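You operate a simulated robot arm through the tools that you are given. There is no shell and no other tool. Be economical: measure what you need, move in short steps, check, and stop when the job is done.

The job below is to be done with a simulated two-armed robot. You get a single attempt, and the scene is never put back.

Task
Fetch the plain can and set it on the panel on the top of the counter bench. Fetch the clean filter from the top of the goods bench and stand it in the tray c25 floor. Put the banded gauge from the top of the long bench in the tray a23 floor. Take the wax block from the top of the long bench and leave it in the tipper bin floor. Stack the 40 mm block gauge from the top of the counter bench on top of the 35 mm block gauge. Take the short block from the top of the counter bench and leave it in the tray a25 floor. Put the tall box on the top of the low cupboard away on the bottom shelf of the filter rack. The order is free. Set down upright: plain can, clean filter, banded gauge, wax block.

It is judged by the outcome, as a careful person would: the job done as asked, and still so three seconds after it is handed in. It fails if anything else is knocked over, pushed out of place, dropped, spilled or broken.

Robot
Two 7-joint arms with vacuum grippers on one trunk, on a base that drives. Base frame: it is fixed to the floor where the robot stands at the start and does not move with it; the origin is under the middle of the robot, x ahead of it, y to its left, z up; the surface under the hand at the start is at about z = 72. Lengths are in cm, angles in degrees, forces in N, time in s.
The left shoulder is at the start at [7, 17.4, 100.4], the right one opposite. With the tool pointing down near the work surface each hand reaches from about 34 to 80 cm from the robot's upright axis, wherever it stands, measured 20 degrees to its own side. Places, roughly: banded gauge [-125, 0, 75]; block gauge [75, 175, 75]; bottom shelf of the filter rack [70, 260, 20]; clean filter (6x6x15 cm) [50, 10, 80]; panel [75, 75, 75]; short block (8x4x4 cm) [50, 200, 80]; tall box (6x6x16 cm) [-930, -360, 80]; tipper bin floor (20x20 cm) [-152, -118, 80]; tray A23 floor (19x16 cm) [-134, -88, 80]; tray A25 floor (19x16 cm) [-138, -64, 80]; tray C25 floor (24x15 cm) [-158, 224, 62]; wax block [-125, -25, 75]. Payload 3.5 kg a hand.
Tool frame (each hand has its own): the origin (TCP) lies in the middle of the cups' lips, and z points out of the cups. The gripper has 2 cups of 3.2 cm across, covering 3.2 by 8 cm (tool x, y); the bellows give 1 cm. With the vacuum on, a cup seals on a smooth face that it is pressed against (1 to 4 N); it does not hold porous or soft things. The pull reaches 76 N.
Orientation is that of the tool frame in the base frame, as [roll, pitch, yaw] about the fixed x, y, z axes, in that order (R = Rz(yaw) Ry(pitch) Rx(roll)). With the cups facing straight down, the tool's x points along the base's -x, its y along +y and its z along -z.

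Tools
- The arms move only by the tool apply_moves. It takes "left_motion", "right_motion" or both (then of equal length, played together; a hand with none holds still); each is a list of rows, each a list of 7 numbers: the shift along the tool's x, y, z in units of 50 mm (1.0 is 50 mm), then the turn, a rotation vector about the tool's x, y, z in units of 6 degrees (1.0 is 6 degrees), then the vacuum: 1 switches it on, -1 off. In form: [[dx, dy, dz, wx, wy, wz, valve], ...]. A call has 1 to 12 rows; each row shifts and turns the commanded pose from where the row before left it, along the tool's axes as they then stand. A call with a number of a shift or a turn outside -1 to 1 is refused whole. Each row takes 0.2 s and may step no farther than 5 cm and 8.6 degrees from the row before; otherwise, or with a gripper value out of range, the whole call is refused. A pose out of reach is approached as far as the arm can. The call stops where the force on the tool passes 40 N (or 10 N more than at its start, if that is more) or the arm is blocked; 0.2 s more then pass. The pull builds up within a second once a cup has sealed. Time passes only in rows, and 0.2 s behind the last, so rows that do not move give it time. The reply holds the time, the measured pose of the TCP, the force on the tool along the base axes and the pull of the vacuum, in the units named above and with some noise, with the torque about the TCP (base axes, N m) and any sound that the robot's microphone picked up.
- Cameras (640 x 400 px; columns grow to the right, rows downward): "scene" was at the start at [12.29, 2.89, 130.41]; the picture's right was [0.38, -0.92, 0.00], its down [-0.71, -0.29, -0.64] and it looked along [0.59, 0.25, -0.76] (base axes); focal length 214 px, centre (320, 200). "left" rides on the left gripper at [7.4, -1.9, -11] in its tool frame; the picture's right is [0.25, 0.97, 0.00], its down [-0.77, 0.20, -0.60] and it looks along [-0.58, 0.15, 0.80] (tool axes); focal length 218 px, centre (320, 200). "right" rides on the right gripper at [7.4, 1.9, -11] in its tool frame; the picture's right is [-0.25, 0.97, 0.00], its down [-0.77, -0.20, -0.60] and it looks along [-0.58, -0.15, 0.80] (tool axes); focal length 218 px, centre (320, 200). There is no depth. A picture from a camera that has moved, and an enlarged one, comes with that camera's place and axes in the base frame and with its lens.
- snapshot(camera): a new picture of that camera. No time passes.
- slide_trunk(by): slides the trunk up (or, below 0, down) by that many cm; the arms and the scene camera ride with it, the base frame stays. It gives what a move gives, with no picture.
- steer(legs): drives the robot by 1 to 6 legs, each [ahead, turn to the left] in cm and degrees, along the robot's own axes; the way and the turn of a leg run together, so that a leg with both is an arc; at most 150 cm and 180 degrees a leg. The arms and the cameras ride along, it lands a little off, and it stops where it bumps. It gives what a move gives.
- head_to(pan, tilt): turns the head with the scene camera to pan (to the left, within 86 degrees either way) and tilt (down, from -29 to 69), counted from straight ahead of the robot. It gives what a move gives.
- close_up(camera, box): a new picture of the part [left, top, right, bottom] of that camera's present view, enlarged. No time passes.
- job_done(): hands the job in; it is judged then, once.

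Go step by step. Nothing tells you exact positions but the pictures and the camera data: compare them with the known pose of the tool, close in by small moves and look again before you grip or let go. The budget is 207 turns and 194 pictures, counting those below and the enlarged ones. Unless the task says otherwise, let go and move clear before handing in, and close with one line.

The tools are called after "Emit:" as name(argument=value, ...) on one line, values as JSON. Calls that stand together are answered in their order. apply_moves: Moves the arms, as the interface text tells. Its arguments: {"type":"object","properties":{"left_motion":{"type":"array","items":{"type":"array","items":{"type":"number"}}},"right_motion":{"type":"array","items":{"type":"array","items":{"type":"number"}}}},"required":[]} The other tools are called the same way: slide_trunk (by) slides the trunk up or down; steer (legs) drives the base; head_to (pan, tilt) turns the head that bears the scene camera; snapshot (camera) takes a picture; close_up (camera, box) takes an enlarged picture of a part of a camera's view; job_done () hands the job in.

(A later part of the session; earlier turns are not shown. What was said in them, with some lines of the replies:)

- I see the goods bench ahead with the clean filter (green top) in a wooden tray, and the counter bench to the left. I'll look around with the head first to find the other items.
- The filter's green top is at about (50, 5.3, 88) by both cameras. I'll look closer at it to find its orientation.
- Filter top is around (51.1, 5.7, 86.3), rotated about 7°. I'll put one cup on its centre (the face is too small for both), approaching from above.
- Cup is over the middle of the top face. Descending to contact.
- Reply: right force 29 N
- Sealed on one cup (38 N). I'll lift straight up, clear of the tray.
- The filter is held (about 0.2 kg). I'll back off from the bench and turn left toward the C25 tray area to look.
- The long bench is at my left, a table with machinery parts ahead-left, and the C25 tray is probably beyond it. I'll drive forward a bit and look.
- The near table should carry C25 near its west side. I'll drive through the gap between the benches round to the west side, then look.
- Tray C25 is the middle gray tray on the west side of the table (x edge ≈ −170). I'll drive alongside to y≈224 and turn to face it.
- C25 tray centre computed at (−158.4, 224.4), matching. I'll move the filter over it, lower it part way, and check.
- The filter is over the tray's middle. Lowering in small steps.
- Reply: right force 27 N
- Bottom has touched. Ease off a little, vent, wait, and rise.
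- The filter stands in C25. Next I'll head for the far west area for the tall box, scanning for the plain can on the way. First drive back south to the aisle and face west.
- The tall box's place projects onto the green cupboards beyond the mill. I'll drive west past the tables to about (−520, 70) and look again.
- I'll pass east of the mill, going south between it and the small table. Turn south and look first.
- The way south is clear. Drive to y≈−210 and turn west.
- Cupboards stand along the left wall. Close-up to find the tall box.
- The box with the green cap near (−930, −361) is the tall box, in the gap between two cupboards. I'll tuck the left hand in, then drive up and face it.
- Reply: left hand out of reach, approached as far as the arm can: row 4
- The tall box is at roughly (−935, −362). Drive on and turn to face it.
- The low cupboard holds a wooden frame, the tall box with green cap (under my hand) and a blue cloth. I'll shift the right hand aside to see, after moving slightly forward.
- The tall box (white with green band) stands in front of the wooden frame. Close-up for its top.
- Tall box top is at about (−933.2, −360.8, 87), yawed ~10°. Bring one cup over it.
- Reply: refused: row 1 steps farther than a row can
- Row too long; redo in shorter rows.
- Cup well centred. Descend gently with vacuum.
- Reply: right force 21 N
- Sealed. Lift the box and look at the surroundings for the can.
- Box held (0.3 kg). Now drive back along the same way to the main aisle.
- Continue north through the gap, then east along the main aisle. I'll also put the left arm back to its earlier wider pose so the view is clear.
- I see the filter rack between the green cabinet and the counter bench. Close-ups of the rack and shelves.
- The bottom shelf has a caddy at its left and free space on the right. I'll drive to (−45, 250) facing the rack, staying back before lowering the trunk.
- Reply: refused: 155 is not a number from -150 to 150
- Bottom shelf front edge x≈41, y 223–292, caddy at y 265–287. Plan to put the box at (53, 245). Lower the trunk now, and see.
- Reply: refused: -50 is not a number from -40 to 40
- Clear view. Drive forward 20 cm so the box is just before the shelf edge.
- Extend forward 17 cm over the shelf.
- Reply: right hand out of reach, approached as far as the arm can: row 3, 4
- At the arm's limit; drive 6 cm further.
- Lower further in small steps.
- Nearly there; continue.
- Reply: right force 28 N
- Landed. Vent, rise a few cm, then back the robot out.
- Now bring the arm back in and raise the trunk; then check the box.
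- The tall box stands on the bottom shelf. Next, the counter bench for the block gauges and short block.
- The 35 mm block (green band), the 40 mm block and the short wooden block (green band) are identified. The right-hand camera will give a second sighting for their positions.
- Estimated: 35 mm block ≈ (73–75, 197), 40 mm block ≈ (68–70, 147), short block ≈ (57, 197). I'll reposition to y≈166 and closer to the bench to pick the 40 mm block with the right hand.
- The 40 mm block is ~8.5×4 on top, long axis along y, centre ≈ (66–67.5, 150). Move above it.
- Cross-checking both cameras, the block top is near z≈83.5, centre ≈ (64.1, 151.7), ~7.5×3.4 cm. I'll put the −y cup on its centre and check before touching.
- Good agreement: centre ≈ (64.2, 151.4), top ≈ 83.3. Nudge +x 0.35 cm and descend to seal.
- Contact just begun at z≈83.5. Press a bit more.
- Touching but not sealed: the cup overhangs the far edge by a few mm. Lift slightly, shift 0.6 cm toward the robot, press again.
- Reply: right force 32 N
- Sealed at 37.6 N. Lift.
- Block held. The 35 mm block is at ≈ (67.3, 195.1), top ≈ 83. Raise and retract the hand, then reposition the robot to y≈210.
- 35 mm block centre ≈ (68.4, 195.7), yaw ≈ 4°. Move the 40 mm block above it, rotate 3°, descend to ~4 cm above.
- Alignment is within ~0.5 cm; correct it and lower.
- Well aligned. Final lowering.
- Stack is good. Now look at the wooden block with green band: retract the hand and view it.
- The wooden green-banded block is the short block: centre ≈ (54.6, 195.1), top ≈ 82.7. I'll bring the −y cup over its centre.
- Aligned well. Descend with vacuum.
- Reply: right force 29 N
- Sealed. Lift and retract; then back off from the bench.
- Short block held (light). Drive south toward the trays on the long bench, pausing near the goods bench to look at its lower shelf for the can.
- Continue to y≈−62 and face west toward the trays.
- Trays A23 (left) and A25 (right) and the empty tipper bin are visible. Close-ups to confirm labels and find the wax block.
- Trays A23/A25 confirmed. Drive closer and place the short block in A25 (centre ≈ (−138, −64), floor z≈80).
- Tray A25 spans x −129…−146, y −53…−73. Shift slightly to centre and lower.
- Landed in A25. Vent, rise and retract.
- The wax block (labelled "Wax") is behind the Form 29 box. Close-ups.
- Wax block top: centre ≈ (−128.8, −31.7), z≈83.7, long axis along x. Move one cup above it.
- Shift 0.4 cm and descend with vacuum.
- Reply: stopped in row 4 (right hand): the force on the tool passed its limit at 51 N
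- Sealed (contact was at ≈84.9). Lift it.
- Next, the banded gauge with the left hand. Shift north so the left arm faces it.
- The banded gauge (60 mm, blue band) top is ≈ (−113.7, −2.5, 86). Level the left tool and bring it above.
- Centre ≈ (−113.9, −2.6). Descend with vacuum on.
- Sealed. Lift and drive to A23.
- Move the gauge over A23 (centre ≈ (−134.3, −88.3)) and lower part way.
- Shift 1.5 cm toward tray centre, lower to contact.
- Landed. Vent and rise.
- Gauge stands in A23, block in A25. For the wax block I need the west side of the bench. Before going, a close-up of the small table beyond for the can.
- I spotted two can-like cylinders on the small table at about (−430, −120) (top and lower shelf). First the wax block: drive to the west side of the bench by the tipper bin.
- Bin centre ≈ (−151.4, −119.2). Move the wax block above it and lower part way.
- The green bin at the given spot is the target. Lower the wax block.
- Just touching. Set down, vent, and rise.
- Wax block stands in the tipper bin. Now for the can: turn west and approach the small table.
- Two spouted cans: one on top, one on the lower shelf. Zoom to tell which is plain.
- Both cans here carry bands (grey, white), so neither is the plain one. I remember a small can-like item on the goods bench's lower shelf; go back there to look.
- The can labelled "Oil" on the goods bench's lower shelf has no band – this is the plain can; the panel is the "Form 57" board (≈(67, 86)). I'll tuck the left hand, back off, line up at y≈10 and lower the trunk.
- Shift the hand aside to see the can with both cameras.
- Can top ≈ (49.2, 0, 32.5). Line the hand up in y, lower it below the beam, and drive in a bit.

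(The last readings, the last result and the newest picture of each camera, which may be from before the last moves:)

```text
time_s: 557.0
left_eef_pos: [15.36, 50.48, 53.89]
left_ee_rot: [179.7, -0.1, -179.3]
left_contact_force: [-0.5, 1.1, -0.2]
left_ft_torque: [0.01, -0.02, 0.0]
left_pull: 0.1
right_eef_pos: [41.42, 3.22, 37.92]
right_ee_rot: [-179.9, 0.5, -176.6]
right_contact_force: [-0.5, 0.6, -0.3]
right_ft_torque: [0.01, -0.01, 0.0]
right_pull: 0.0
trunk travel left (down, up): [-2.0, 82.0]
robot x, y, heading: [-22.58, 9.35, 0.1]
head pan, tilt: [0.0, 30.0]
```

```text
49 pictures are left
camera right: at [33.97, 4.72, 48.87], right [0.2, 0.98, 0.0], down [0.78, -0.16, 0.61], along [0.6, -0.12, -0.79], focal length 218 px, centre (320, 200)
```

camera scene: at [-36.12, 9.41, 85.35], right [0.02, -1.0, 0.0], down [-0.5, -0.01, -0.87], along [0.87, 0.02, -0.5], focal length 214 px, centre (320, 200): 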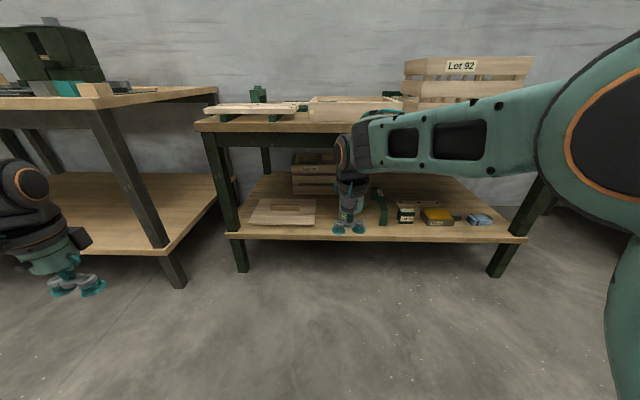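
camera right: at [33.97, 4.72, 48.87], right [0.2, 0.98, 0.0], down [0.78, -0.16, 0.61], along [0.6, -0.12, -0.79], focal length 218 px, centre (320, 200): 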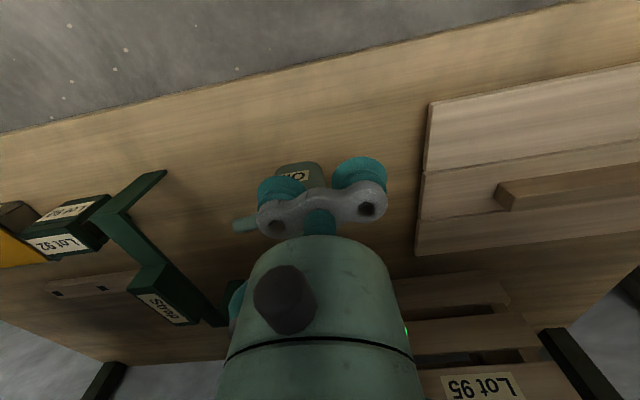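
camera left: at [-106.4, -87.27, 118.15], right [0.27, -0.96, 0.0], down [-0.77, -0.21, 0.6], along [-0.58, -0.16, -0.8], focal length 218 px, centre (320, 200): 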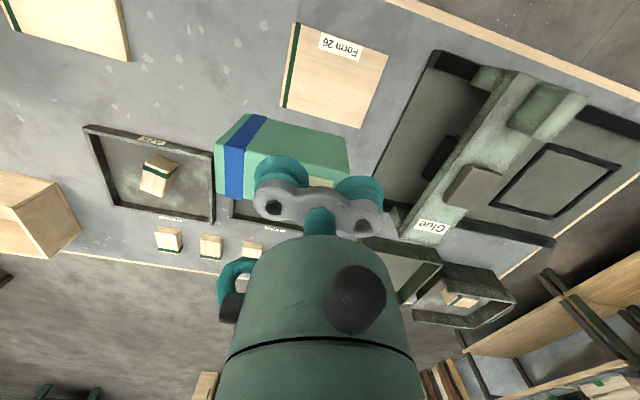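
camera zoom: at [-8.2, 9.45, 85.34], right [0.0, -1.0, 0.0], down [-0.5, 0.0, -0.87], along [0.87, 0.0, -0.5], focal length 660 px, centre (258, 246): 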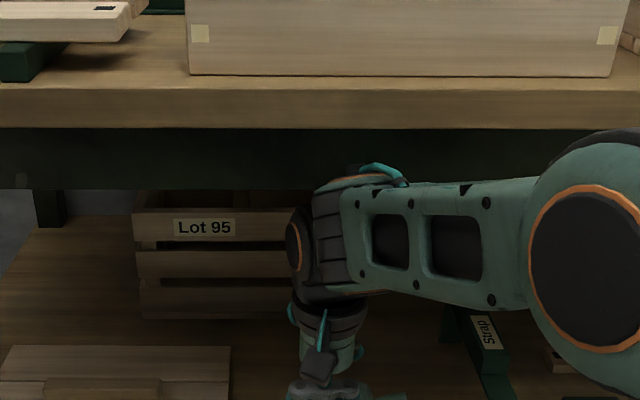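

Lower a bit (wrist is close under the beam), then slide forward over the can.

Emit:
apply_moves(right_motion=[[0, 0, 0.4, 0, 0, 0, -1], [-0.51, -0.09, 0, 0, 0, 0, -1], [-0.51, -0.09, 0, 0, 0, 0, -1], [-0.51, -0.09, 0, 0, 0, 0, -1], [0, 0, 0, 0, 0, 0, -1]])

Emit:
head_to(pan=0, tilt=45)

Emit:
close_up(camera="scene", box=[280, 130, 400, 230])

Emit:
close_up(camera="right", box=[200, 80, 440, 260])

```text
time_s: 558.2
left_eef_pos: [15.43, 50.49, 53.96]
left_ee_rot: [179.7, -0.2, -179.3]
left_contact_force: [-0.9, 0.2, -0.8]
left_ft_torque: [0.0, -0.03, 0.0]
left_pull: 0.1
right_eef_pos: [49.06, 2.39, 36.03]
right_ee_rot: [-179.9, 0.5, -176.7]
right_contact_force: [-0.4, 0.1, 0.2]
right_ft_torque: [-0.01, -0.01, -0.02]
right_pull: 0.1
trunk travel left (down, up): [-2.0, 82.0]
robot x, y, heading: [-22.62, 9.5, 0.6]
head pan, tilt: [0.0, 30.0]
```

```text
time_s: 558.9
left_eef_pos: [15.37, 50.4, 53.92]
left_ee_rot: [179.7, -0.1, -179.2]
left_contact_force: [0.5, 0.3, -0.4]
left_ft_torque: [0.0, -0.01, -0.01]
left_pull: 0.0
right_eef_pos: [49.09, 2.43, 35.97]
right_ee_rot: [-179.9, 0.5, -176.6]
right_contact_force: [0.3, -0.2, 0.4]
right_ft_torque: [0.02, -0.01, 0.01]
right_pull: 0.0
trunk travel left (down, up): [-2.0, 82.0]
robot x, y, heading: [-22.38, 9.6, 0.1]
head pan, tilt: [0.0, 45.0]
```

```text
4.00 times, centred on (340, 180) of scene
camera zoom: at [-9.12, 9.44, 83.09], right [0.0, -1.0, 0.0], down [-0.71, 0.0, -0.71], along [0.71, 0.0, -0.71], focal length 858 px, centre (240, 280)
```

zoom: 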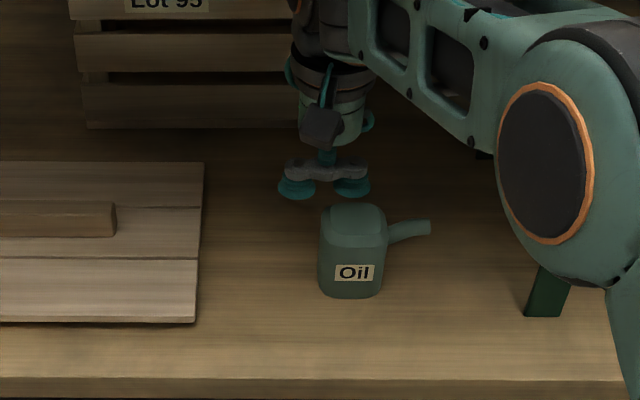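

```text
2.22 times, centred on (320, 170) of right
camera zoom: at [41.66, 3.96, 46.98], right [0.2, 0.98, 0.0], down [0.78, -0.16, 0.61], along [0.6, -0.12, -0.79], focal length 485 px, centre (320, 267)
```

zoom: 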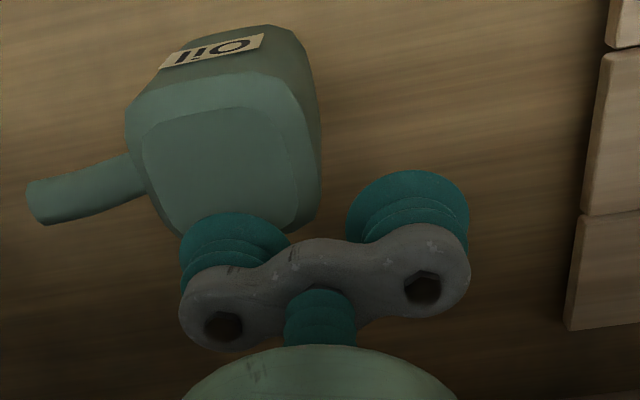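

Cup needs to come 1.5 cm toward the robot; top is at z≈34. Adjust, then descend with vacuum.

Emit:
apply_moves(right_motion=[[0.3, -0.07, 0, 0, 0, 0, 1], [0, 0, 0.2, 0, 0, 0, 1], [0, 0, 0.1, 0, 0, 0, 1], [0, 0, 0, 0, 0, 0, 1]])

Emit:
close_up(camera="scene", box=[310, 150, 380, 210])

Emit:
close_up(camera="right", box=[200, 80, 440, 260])

```text
time_s: 559.9
left_eef_pos: [15.51, 50.39, 53.84]
left_ee_rot: [179.7, -0.1, -179.4]
left_contact_force: [0.9, 0.2, 0.5]
left_ft_torque: [-0.01, 0.04, -0.03]
left_pull: 0.1
right_eef_pos: [47.6, 1.84, 34.49]
right_ee_rot: [-179.9, 0.6, -176.7]
right_contact_force: [0.9, 0.8, 0.4]
right_ft_torque: [0.01, 0.01, -0.04]
right_pull: 0.0
trunk travel left (down, up): [-2.0, 82.0]
robot x, y, heading: [-22.62, 9.55, 0.3]
head pan, tilt: [0.0, 45.0]
```

```text
6.67 times, centred on (345, 180) of scene
camera zoom: at [-9.12, 9.44, 83.09], right [0.0, -1.0, 0.0], down [-0.71, 0.0, -0.71], along [0.71, 0.0, -0.71], focal length 1430 px, centre (153, 333)
```

zoom: 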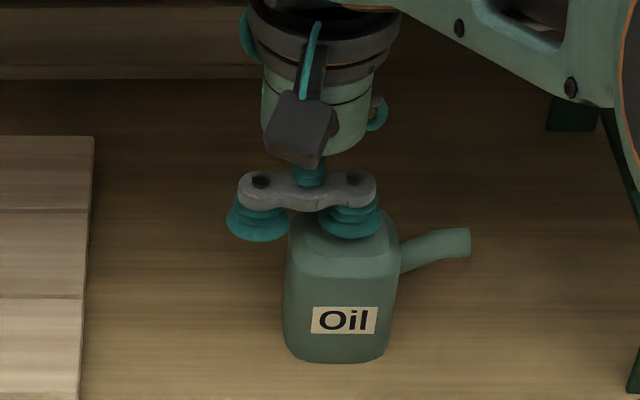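

```text
2.22 times, centred on (320, 170) of right
camera zoom: at [40.1, 3.43, 45.41], right [0.2, 0.98, 0.0], down [0.78, -0.16, 0.61], along [0.6, -0.12, -0.79], focal length 485 px, centre (320, 267)
```

zoom: 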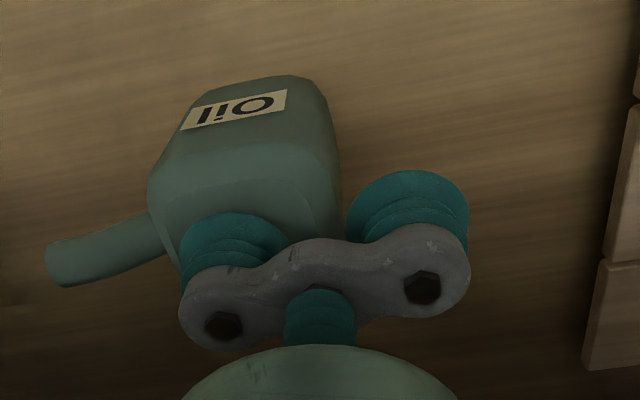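

Well placed. Descend the last millimetres.

Emit:
apply_moves(right_motion=[[0, 0.03, 0.06, 0, 0, 0, 1], [0, 0, 0.06, 0, 0, 0, 1], [0, 0, 0, 0, 0, 0, 1], [0, 0, 0.05, 0, 0, 0, 1], [0, 0, 0, 0, 0, 0, 1], [0, 0, 0, 0, 0, 0, 1]])

```text
time_s: 561.3
left_eef_pos: [15.59, 50.36, 53.96]
left_ee_rot: [179.7, -0.2, -179.2]
left_contact_force: [-0.7, -0.3, -0.2]
left_ft_torque: [-0.03, -0.02, 0.01]
left_pull: 0.0
right_eef_pos: [47.73, 2.04, 33.59]
right_ee_rot: [-180.0, 0.4, -176.7]
right_contact_force: [0.5, -0.3, 0.0]
right_ft_torque: [-0.85, -0.05, -0.01]
right_pull: 37.7
trunk travel left (down, up): [-2.0, 82.0]
robot x, y, heading: [-22.73, 9.51, 0.1]
head pan, tilt: [0.0, 45.0]
```

Sealed. Lift 2.5 cm, then back out.

Emit:
apply_moves(right_motion=[[0, 0, -0.1, 0, 0, 0, 1], [0, 0, -0.2, 0, 0, 0, 1], [0, 0, -0.2, 0, 0, 0, 1], [0, 0, 0, 0, 0, 0, 1]])

Emit:
close_up(camera="scene", box=[250, 100, 430, 240])

```text
time_s: 562.3
left_eef_pos: [15.49, 50.53, 53.98]
left_ee_rot: [179.7, 0.0, -179.3]
left_contact_force: [0.4, 0.1, -0.4]
left_ft_torque: [-0.05, 0.03, -0.01]
left_pull: 0.0
right_eef_pos: [47.6, 1.98, 36.03]
right_ee_rot: [-179.9, 0.5, -176.7]
right_contact_force: [-0.4, 0.4, -1.2]
right_ft_torque: [-0.87, -0.06, 0.0]
right_pull: 38.3
trunk travel left (down, up): [-2.0, 82.0]
robot x, y, heading: [-22.27, 9.31, 0.1]
head pan, tilt: [0.0, 45.0]
```

```text
2.86 times, centred on (340, 170) of scene
camera zoom: at [-9.12, 9.44, 83.09], right [0.0, -1.0, 0.0], down [-0.71, 0.0, -0.71], along [0.71, 0.0, -0.71], focal length 613 px, centre (263, 286)
```

zoom: 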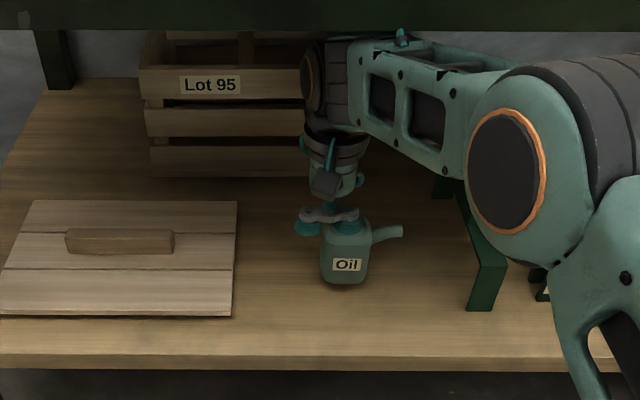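

Back out, raise the trunk and hand, and drive to the counter bench by the panel.

Emit:
steer(legs=[[-40, 0]])

Emit:
slide_trunk(by=40)

Emit:
slide_trunk(by=14)

Emit:
apply_moves(right_motion=[[0, 0, -1, 0, 0, 0, 1], [0, 0, -1, 0, 0, 0, 1], [0, 0, -1, 0, 0, 0, 1], [0, 0, -0.6, 0, 0, 0, 1], [0.8, 0, 0, 0, 0, 0, 1], [0.8, 0, 0, 0, 0, 0, 1], [0.8, 0, 0, 0, 0, 0, 1], [0, 0, 0, 0, 0, 0, 1]])

Emit:
steer(legs=[[0, 90], [93, 0], [0, -90], [42, 0]])

Emit:
snapshot(camera="scene")

```text
time_s: 564.9
left_eef_pos: [-25.24, 50.23, 53.95]
left_ee_rot: [179.7, -0.1, -179.4]
left_contact_force: [0.3, 0.0, 0.4]
left_ft_torque: [0.02, 0.02, 0.0]
left_pull: 0.0
right_eef_pos: [6.71, 1.59, 36.05]
right_ee_rot: [-179.9, 0.5, -176.9]
right_contact_force: [-0.4, 0.3, -1.0]
right_ft_torque: [-0.87, -0.03, -0.02]
right_pull: 38.0
trunk travel left (down, up): [-2.0, 82.0]
robot x, y, heading: [-63.48, 9.01, -0.1]
head pan, tilt: [0.0, 45.0]
```

```text
time_s: 568.7
left_eef_pos: [-25.25, 50.16, 93.88]
left_ee_rot: [179.7, -0.1, -179.5]
left_contact_force: [1.0, 0.9, -0.1]
left_ft_torque: [-0.02, 0.0, 0.01]
left_pull: 0.0
right_eef_pos: [6.81, 1.56, 75.92]
right_ee_rot: [-179.9, 0.5, -176.9]
right_contact_force: [0.3, -0.3, -1.6]
right_ft_torque: [-0.88, -0.06, -0.03]
right_pull: 37.6
trunk travel left (down, up): [-42.0, 42.0]
robot x, y, heading: [-63.25, 9.24, -0.1]
head pan, tilt: [0.0, 45.0]
```

```text
time_s: 570.4
left_eef_pos: [-25.12, 50.17, 108.01]
left_ee_rot: [179.7, -0.1, -179.5]
left_contact_force: [-0.4, -0.9, -1.0]
left_ft_torque: [-0.02, 0.01, 0.0]
left_pull: 0.1
right_eef_pos: [6.69, 1.68, 89.97]
right_ee_rot: [-180.0, 0.5, -176.9]
right_contact_force: [0.9, 0.2, -1.9]
right_ft_torque: [-0.87, -0.01, 0.01]
right_pull: 37.5
trunk travel left (down, up): [-56.0, 28.0]
robot x, y, heading: [-63.25, 9.8, 0.0]
head pan, tilt: [0.0, 45.0]
```

```text
time_s: 572.2
left_eef_pos: [-25.29, 50.26, 107.86]
left_ee_rot: [179.7, -0.2, -179.5]
left_contact_force: [0.1, -0.5, -0.2]
left_ft_torque: [-0.02, -0.01, 0.01]
left_pull: 0.0
right_eef_pos: [-5.41, 0.71, 107.53]
right_ee_rot: [-179.9, 0.4, -177.0]
right_contact_force: [-0.1, -0.2, -2.0]
right_ft_torque: [-0.85, -0.04, -0.04]
right_pull: 38.3
trunk travel left (down, up): [-56.0, 28.0]
robot x, y, heading: [-63.2, 9.57, -0.1]
head pan, tilt: [0.0, 45.0]
```

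```text
time_s: 586.7
left_eef_pos: [18.67, 143.37, 107.89]
left_ee_rot: [179.8, -0.1, -179.3]
left_contact_force: [0.5, -0.5, -0.7]
left_ft_torque: [-0.02, 0.02, -0.01]
left_pull: 0.1
right_eef_pos: [38.8, 93.75, 107.61]
right_ee_rot: [-179.8, 0.5, -176.5]
right_contact_force: [0.1, 0.7, -1.4]
right_ft_torque: [-0.87, -0.05, -0.01]
right_pull: 37.9
trunk travel left (down, up): [-56.0, 28.0]
robot x, y, heading: [-18.89, 102.01, 0.4]
head pan, tilt: [0.0, 45.0]
```

```text
43 pictures are left
camera scene: at [-5.81, 102.22, 137.09], right [0.01, -1.0, 0.0], down [-0.71, 0.0, -0.71], along [0.71, 0.0, -0.71], focal length 214 px, centre (320, 200)
```

scene: 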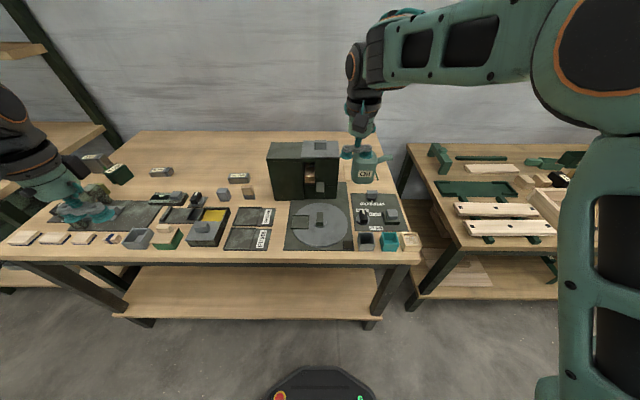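

Emit:
apply_moves(right_motion=[[0, -0.9, 0, 0, 0, 0, 1], [0, -0.9, 0, 0, 0, 0, 1], [0, -0.9, 0, 0, 0, 0, 1], [0, -0.9, 0, 0, 0, 0, 1], [0, 0, 0, 0, 0, 0, 1]])

Emit:
close_up(camera="scene", box=[260, 120, 440, 260])

Emit:
snapshot(camera="right")

```text
time_s: 587.9
left_eef_pos: [18.71, 143.34, 107.83]
left_ee_rot: [179.9, -0.1, -179.1]
left_contact_force: [0.5, 0.1, 0.0]
left_ft_torque: [-0.05, -0.01, -0.02]
left_pull: 0.1
right_eef_pos: [40.05, 75.99, 107.66]
right_ee_rot: [-179.9, 0.5, -176.5]
right_contact_force: [1.0, 0.3, -1.5]
right_ft_torque: [-0.87, -0.04, -0.01]
right_pull: 38.3
trunk travel left (down, up): [-56.0, 28.0]
robot x, y, heading: [-19.07, 102.35, 0.4]
head pan, tilt: [0.0, 45.0]
```

```text
2.86 times, centred on (350, 190) of scene
camera zoom: at [-5.83, 102.36, 137.08], right [0.01, -1.0, 0.0], down [-0.71, -0.01, -0.71], along [0.71, 0.0, -0.71], focal length 613 px, centre (234, 229)
```

zoom: 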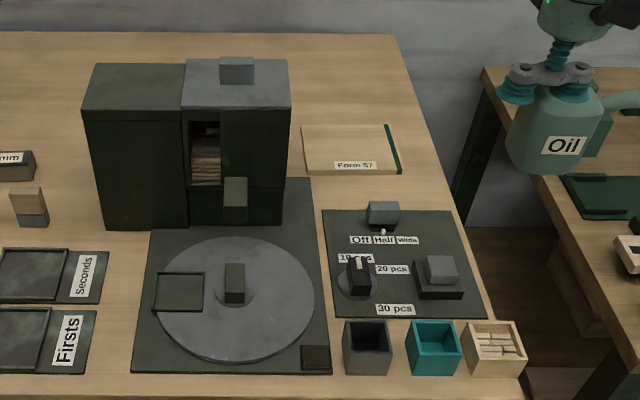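

```text
41 pictures are left
camera right: at [32.62, 77.5, 118.62], right [0.19, 0.98, 0.0], down [0.78, -0.15, 0.61], along [0.6, -0.12, -0.79], focal length 218 px, centre (320, 200)
```

right: 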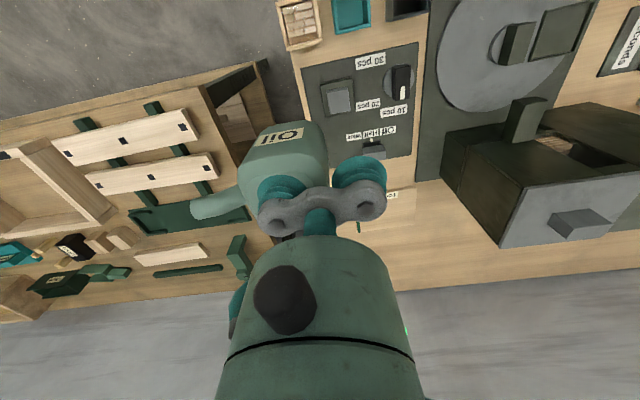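

Panel Form 57 spans x 62–74, y 78–92. I'll set the can at (67.4, 83), keeping clear of the machine. Drive in and move above.

Emit:
steer(legs=[[14, 0]])

Emit:
apply_moves(right_motion=[[-0.69, 0.425, 0, 0, 0, 0, 1], [-0.69, 0.425, 0, 0, 0, 0, 1], [-0.69, 0.425, 0, 0, 0, 0, 1], [-0.69, 0.425, 0, 0, 0, 0, 1], [0, 0, 1, 0, 0, 0, 1], [0, 0, 0.8, 0, 0, 0, 1], [0, 0, 0.6, 0, 0, 0, 1], [0, 0, 0, 0, 0, 0, 1]])

Emit:
close_up(camera="scene", box=[290, 120, 410, 220])

```text
time_s: 589.2
left_eef_pos: [32.43, 143.28, 107.97]
left_ee_rot: [179.6, -0.1, -179.2]
left_contact_force: [0.4, -0.4, 0.0]
left_ft_torque: [0.03, -0.03, -0.02]
left_pull: 0.1
right_eef_pos: [53.81, 75.94, 107.64]
right_ee_rot: [-179.9, 0.5, -176.8]
right_contact_force: [0.4, -0.1, -1.0]
right_ft_torque: [-0.85, -0.04, -0.01]
right_pull: 37.7
trunk travel left (down, up): [-56.0, 28.0]
robot x, y, heading: [-5.03, 102.22, 0.6]
head pan, tilt: [0.0, 45.0]
```

```text
time_s: 591.0
left_eef_pos: [32.56, 143.44, 107.97]
left_ee_rot: [179.8, 0.1, -179.3]
left_contact_force: [-0.5, 0.5, -0.3]
left_ft_torque: [-0.03, 0.01, 0.0]
left_pull: 0.1
right_eef_pos: [67.43, 85.24, 95.98]
right_ee_rot: [-179.9, 0.4, -176.7]
right_contact_force: [0.1, 0.6, -1.3]
right_ft_torque: [-0.89, -0.04, 0.01]
right_pull: 37.1
trunk travel left (down, up): [-56.0, 28.0]
robot x, y, heading: [-5.39, 102.51, 0.4]
head pan, tilt: [0.0, 45.0]
```

```text
4.00 times, centred on (350, 170) of scene
camera zoom: at [7.94, 102.29, 137.09], right [0.0, -1.0, 0.0], down [-0.71, 0.0, -0.71], along [0.71, 0.0, -0.71], focal length 858 px, centre (200, 320)
```

zoom: 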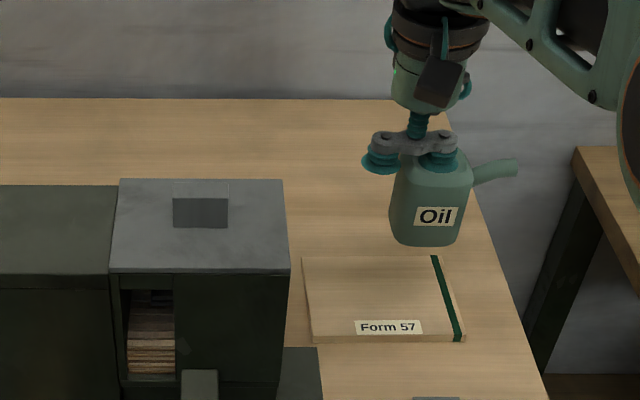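

Over the panel. Lower gradually.

Emit:
apply_moves(right_motion=[[0, 0, 0.7, 0, 0, 0, 1], [0, 0, 0.3, 0, 0, 0, 1], [0, 0, 0.1, 0, 0, 0, 1], [0, 0, 0, 0, 0, 0, 1]])

Emit:
close_up(camera="scene", box=[290, 120, 410, 220])

```text
time_s: 592.0
left_eef_pos: [32.54, 143.33, 107.91]
left_ee_rot: [179.7, -0.2, -179.3]
left_contact_force: [-0.7, 0.1, -0.3]
left_ft_torque: [0.0, -0.01, 0.02]
left_pull: 0.1
right_eef_pos: [67.36, 85.15, 90.37]
right_ee_rot: [-179.9, 0.5, -176.7]
right_contact_force: [-0.1, 1.2, -1.2]
right_ft_torque: [-0.87, -0.04, -0.02]
right_pull: 37.7
trunk travel left (down, up): [-56.0, 28.0]
robot x, y, heading: [-5.26, 102.47, 0.1]
head pan, tilt: [0.0, 45.0]
```

```text
4.00 times, centred on (350, 170) of scene
camera zoom: at [8.01, 102.28, 137.08], right [0.0, -1.0, 0.0], down [-0.71, 0.0, -0.71], along [0.71, 0.0, -0.71], focal length 858 px, centre (200, 320)
```

zoom: 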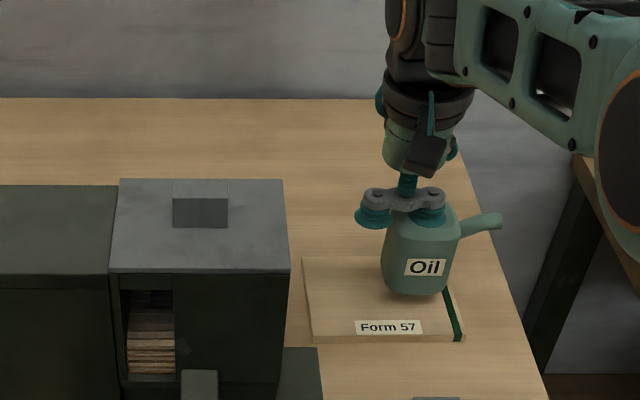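

Emit:
apply_moves(right_motion=[[0, 0, 0.14, 0, 0, 0, 1], [0, 0, 0.1, 0, 0, 0, 1], [0, 0, 0.06, 0, 0, 0, 1], [0, 0, 0, 0, 0, 0, 1]])

Emit:
apply_moves(right_motion=[[0, 0, 0.05, 0, 0, 0, 1], [0, 0, 0, 0, 0, 0, 1], [0, 0, 0.05, 0, 0, 0, 1], [0, 0, 0, 0, 0, 0, 1]])

```text
time_s: 593.0
left_eef_pos: [32.61, 143.32, 107.94]
left_ee_rot: [179.8, -0.1, -179.4]
left_contact_force: [1.4, -0.2, 0.3]
left_ft_torque: [0.02, 0.0, -0.01]
left_pull: 0.0
right_eef_pos: [67.34, 85.19, 88.7]
right_ee_rot: [-179.9, 0.5, -176.8]
right_contact_force: [0.2, -0.4, -1.5]
right_ft_torque: [-0.89, -0.02, 0.03]
right_pull: 38.1
trunk travel left (down, up): [-56.0, 28.0]
robot x, y, heading: [-5.35, 102.2, 0.4]
head pan, tilt: [0.0, 45.0]
```

```text
time_s: 594.0
left_eef_pos: [32.31, 143.38, 108.02]
left_ee_rot: [179.9, 0.1, -179.2]
left_contact_force: [-0.6, -0.6, -0.1]
left_ft_torque: [0.01, -0.01, -0.03]
left_pull: 0.1
right_eef_pos: [67.31, 85.21, 88.43]
right_ee_rot: [-179.8, 0.7, -176.6]
right_contact_force: [3.3, 2.4, 11.3]
right_ft_torque: [-1.24, -0.11, 0.11]
right_pull: 37.7
trunk travel left (down, up): [-56.0, 28.0]
robot x, y, heading: [-5.36, 102.61, 0.4]
head pan, tilt: [0.0, 45.0]
```

Landed on the panel (11 N). Vent, rise, and check.

Emit:
apply_moves(right_motion=[[0, 0, 0, 0, 0, 0, -1], [0, 0, 0, 0, 0, 0, -1], [0, 0, 0, 0, 0, 0, -1], [0, 0, 0, 0, 0, 0, -1], [0, 0, -0.06, 0, 0, 0, -1], [0, 0, -0.2, 0, 0, 0, -1], [0, 0, -1, 0, 0, 0, -1], [0, 0, -1, 0, 0, 0, -1], [0, 0, -1, 0, 0, 0, -1], [0, 0, -1, 0, 0, 0, -1]])

Emit:
close_up(camera="scene", box=[290, 120, 410, 220])

```text
time_s: 596.4
left_eef_pos: [32.63, 143.25, 107.75]
left_ee_rot: [179.7, -0.1, -179.2]
left_contact_force: [-0.6, -0.4, -0.1]
left_ft_torque: [-0.01, -0.02, 0.02]
left_pull: 0.2
right_eef_pos: [67.33, 85.2, 110.05]
right_ee_rot: [180.0, 0.9, -176.7]
right_contact_force: [8.4, 7.2, -21.6]
right_ft_torque: [-1.07, -0.82, -0.73]
right_pull: 0.0
trunk travel left (down, up): [-56.0, 28.0]
robot x, y, heading: [-5.17, 102.37, 0.3]
head pan, tilt: [0.0, 45.0]
stopped in row 10 (right hand): the force on the tool passed its limit at 56 N (the readings are from after the stop); the commanded pose is now the measured one
```

```text
4.00 times, centred on (350, 170) of scene
camera zoom: at [8.06, 102.27, 137.08], right [0.0, -1.0, 0.0], down [-0.71, 0.0, -0.71], along [0.71, 0.0, -0.71], focal length 858 px, centre (200, 320)
```

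zoom: 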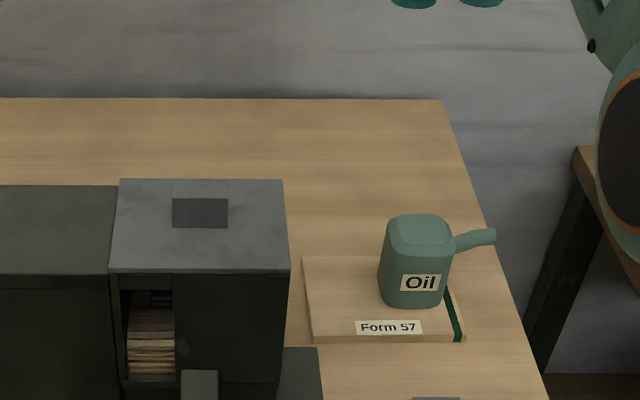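

The can stands upright on the panel, but the hand bumped something above at z≈110. Look up before moving.

Emit:
head_to(pan=-5, tilt=10)

Emit:
snapshot(camera="scene")

```text
time_s: 597.4
left_eef_pos: [32.49, 143.3, 107.94]
left_ee_rot: [179.6, -0.1, -179.2]
left_contact_force: [0.1, 0.6, -0.1]
left_ft_torque: [-0.03, -0.01, 0.0]
left_pull: 0.0
right_eef_pos: [67.28, 85.22, 109.87]
right_ee_rot: [-179.9, 0.8, -176.6]
right_contact_force: [10.5, 12.0, -32.6]
right_ft_torque: [-1.71, -1.44, -1.09]
right_pull: 0.1
trunk travel left (down, up): [-56.0, 28.0]
robot x, y, heading: [-5.35, 101.98, 0.2]
head pan, tilt: [-5.0, 10.0]
```

```text
37 pictures are left
camera scene: at [9.15, 101.48, 142.57], right [-0.08, -1.0, 0.0], down [-0.17, 0.01, -0.98], along [0.98, -0.08, -0.17], focal length 214 px, centre (320, 200)
```

scene: 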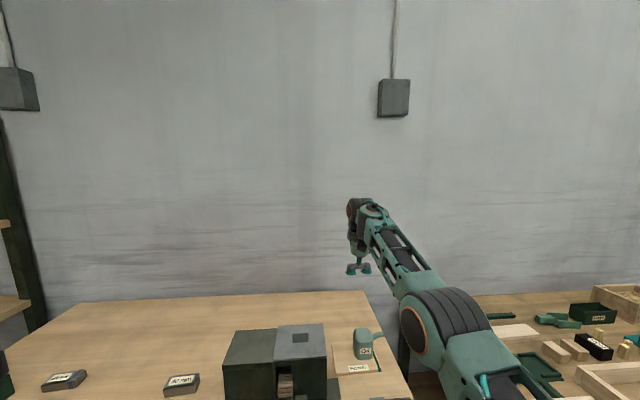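

Nothing is overhead; the arm was simply overextended. Ease down a little and retract.

Emit:
apply_moves(right_motion=[[0.3, 0, 0.3, 0, 0, 0, -1], [0.6, 0, 0.2, 0, 0, 0, -1], [0.9, 0, 0, 0, 0, 0, -1], [0.9, 0, 0, 0, 0, 0, -1], [0.9, 0, 0, 0, 0, 0, -1]])

Emit:
snapshot(camera="right")

```text
time_s: 598.6
left_eef_pos: [32.33, 143.3, 107.9]
left_ee_rot: [179.8, 0.1, -179.1]
left_contact_force: [0.0, -0.4, 0.2]
left_ft_torque: [0.03, -0.01, 0.0]
left_pull: 0.0
right_eef_pos: [49.2, 83.94, 106.86]
right_ee_rot: [-179.9, 0.8, -176.6]
right_contact_force: [0.5, -0.9, -0.7]
right_ft_torque: [-0.01, 0.01, 0.01]
right_pull: 0.1
trunk travel left (down, up): [-56.0, 28.0]
robot x, y, heading: [-5.45, 102.5, 0.5]
head pan, tilt: [-5.0, 10.0]
```

```text
36 pictures are left
camera right: at [41.58, 85.42, 117.81], right [0.2, 0.98, 0.0], down [0.77, -0.16, 0.62], along [0.61, -0.12, -0.79], focal length 218 px, centre (320, 200)
```

right: 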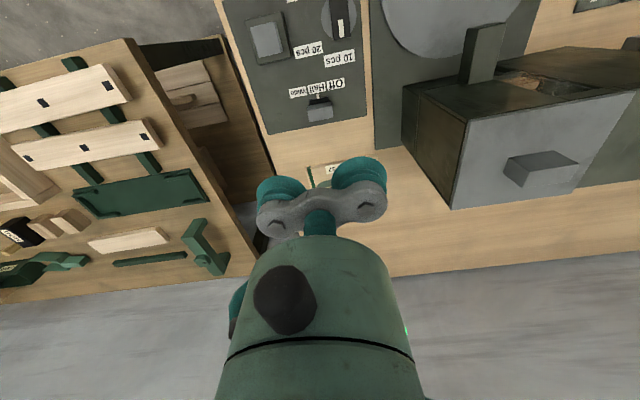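

Arm is free. Back off and take a final look at the counter bench and rack.

Emit:
steer(legs=[[-45, 0]])

Emit:
head_to(pan=15, tilt=28)

Emit:
snapshot(camera="scene")

Emit:
close_up(camera="scene", box=[20, 160, 460, 330])

```text
time_s: 601.3
left_eef_pos: [-11.46, 142.97, 107.87]
left_ee_rot: [179.7, -0.2, -179.6]
left_contact_force: [0.2, -0.5, 0.2]
left_ft_torque: [0.01, 0.0, 0.04]
left_pull: 0.0
right_eef_pos: [5.04, 83.52, 106.75]
right_ee_rot: [-179.8, 0.8, -177.0]
right_contact_force: [0.0, -1.0, -0.1]
right_ft_torque: [0.02, 0.02, 0.02]
right_pull: 0.0
trunk travel left (down, up): [-56.0, 28.0]
robot x, y, heading: [-49.68, 102.25, -0.1]
head pan, tilt: [-5.0, 10.0]
```

```text
time_s: 602.1
left_eef_pos: [-11.31, 142.98, 107.94]
left_ee_rot: [179.7, 0.0, -179.7]
left_contact_force: [0.8, -0.7, 0.3]
left_ft_torque: [0.0, 0.0, 0.02]
left_pull: 0.0
right_eef_pos: [5.1, 83.49, 106.82]
right_ee_rot: [-179.9, 0.9, -177.0]
right_contact_force: [0.1, 0.1, 0.3]
right_ft_torque: [0.03, 0.01, 0.0]
right_pull: 0.0
trunk travel left (down, up): [-56.0, 28.0]
robot x, y, heading: [-49.56, 102.14, -0.3]
head pan, tilt: [15.0, 28.0]
```

```text
35 pictures are left
camera scene: at [-35.48, 104.46, 139.67], right [0.26, -0.97, 0.0], down [-0.45, -0.12, -0.88], along [0.85, 0.23, -0.47], focal length 214 px, centre (320, 200)
```

scene: 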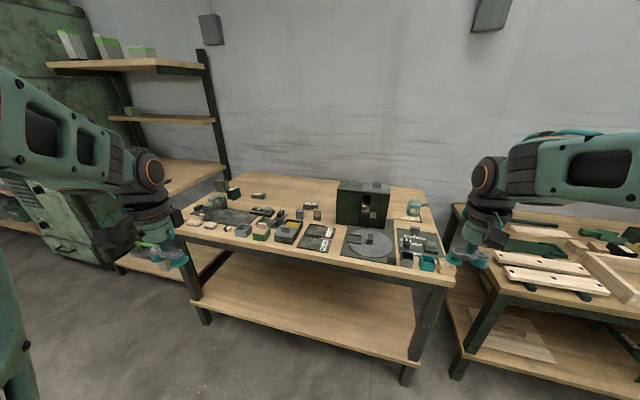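

```text
1.45 times, centred on (240, 245) of scene
camera zoom: at [-35.48, 104.46, 139.67], right [0.26, -0.97, 0.0], down [-0.45, -0.12, -0.88], along [0.85, 0.23, -0.47], focal length 312 px, centre (436, 134)
```

zoom: 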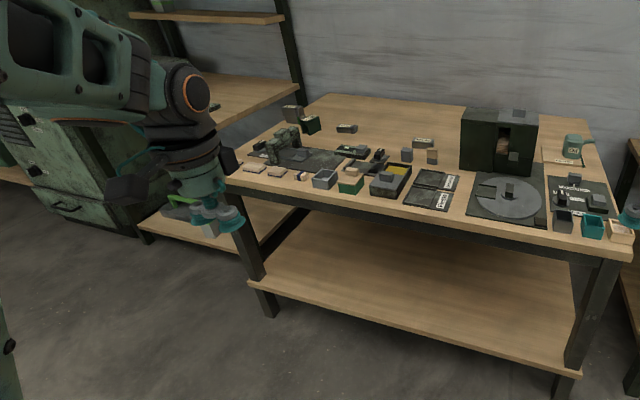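

Emit:
close_up(camera="scene", box=[195, 165, 295, 240])

Emit:
close_up(camera="scene", box=[340, 170, 460, 270])

```text
5.33 times, centred on (245, 202) of scene
camera zoom: at [-35.48, 104.46, 139.67], right [0.26, -0.97, 0.0], down [-0.45, -0.12, -0.88], along [0.85, 0.23, -0.47], focal length 1144 px, centre (720, 187)
```

zoom: 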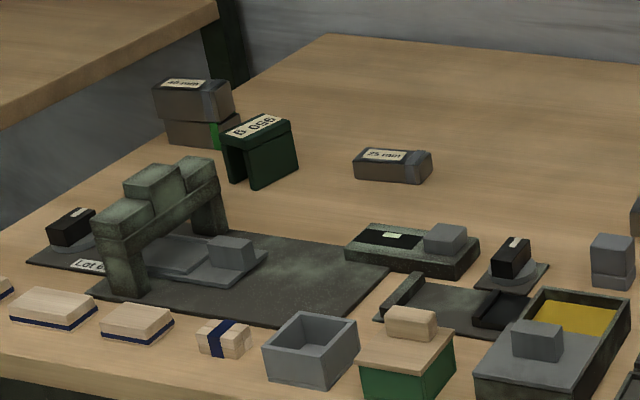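

```text
4.00 times, centred on (400, 220) of scene
camera zoom: at [-35.48, 104.46, 139.67], right [0.26, -0.97, 0.0], down [-0.45, -0.12, -0.88], along [0.85, 0.23, -0.47], focal length 858 px, centre (0, 120)
```

zoom: 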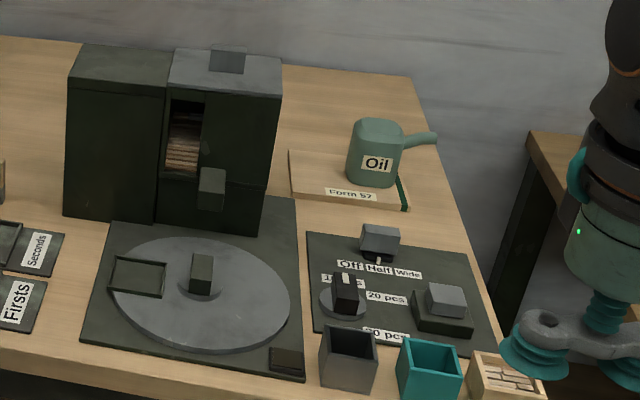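

The 40 mm block sits on the 35 mm block and the oil can stands upright on the panel. Every item is placed and both hands are clear, so I'm handing in.

Emit:
job_done()

```text
The job is handed in.
```

I placed all seven items and handed the job in. I took the unbanded can labelled "Oil", from the goods bench's lower shelf, to be the plain can, and the "Form 57" board to be the panel.
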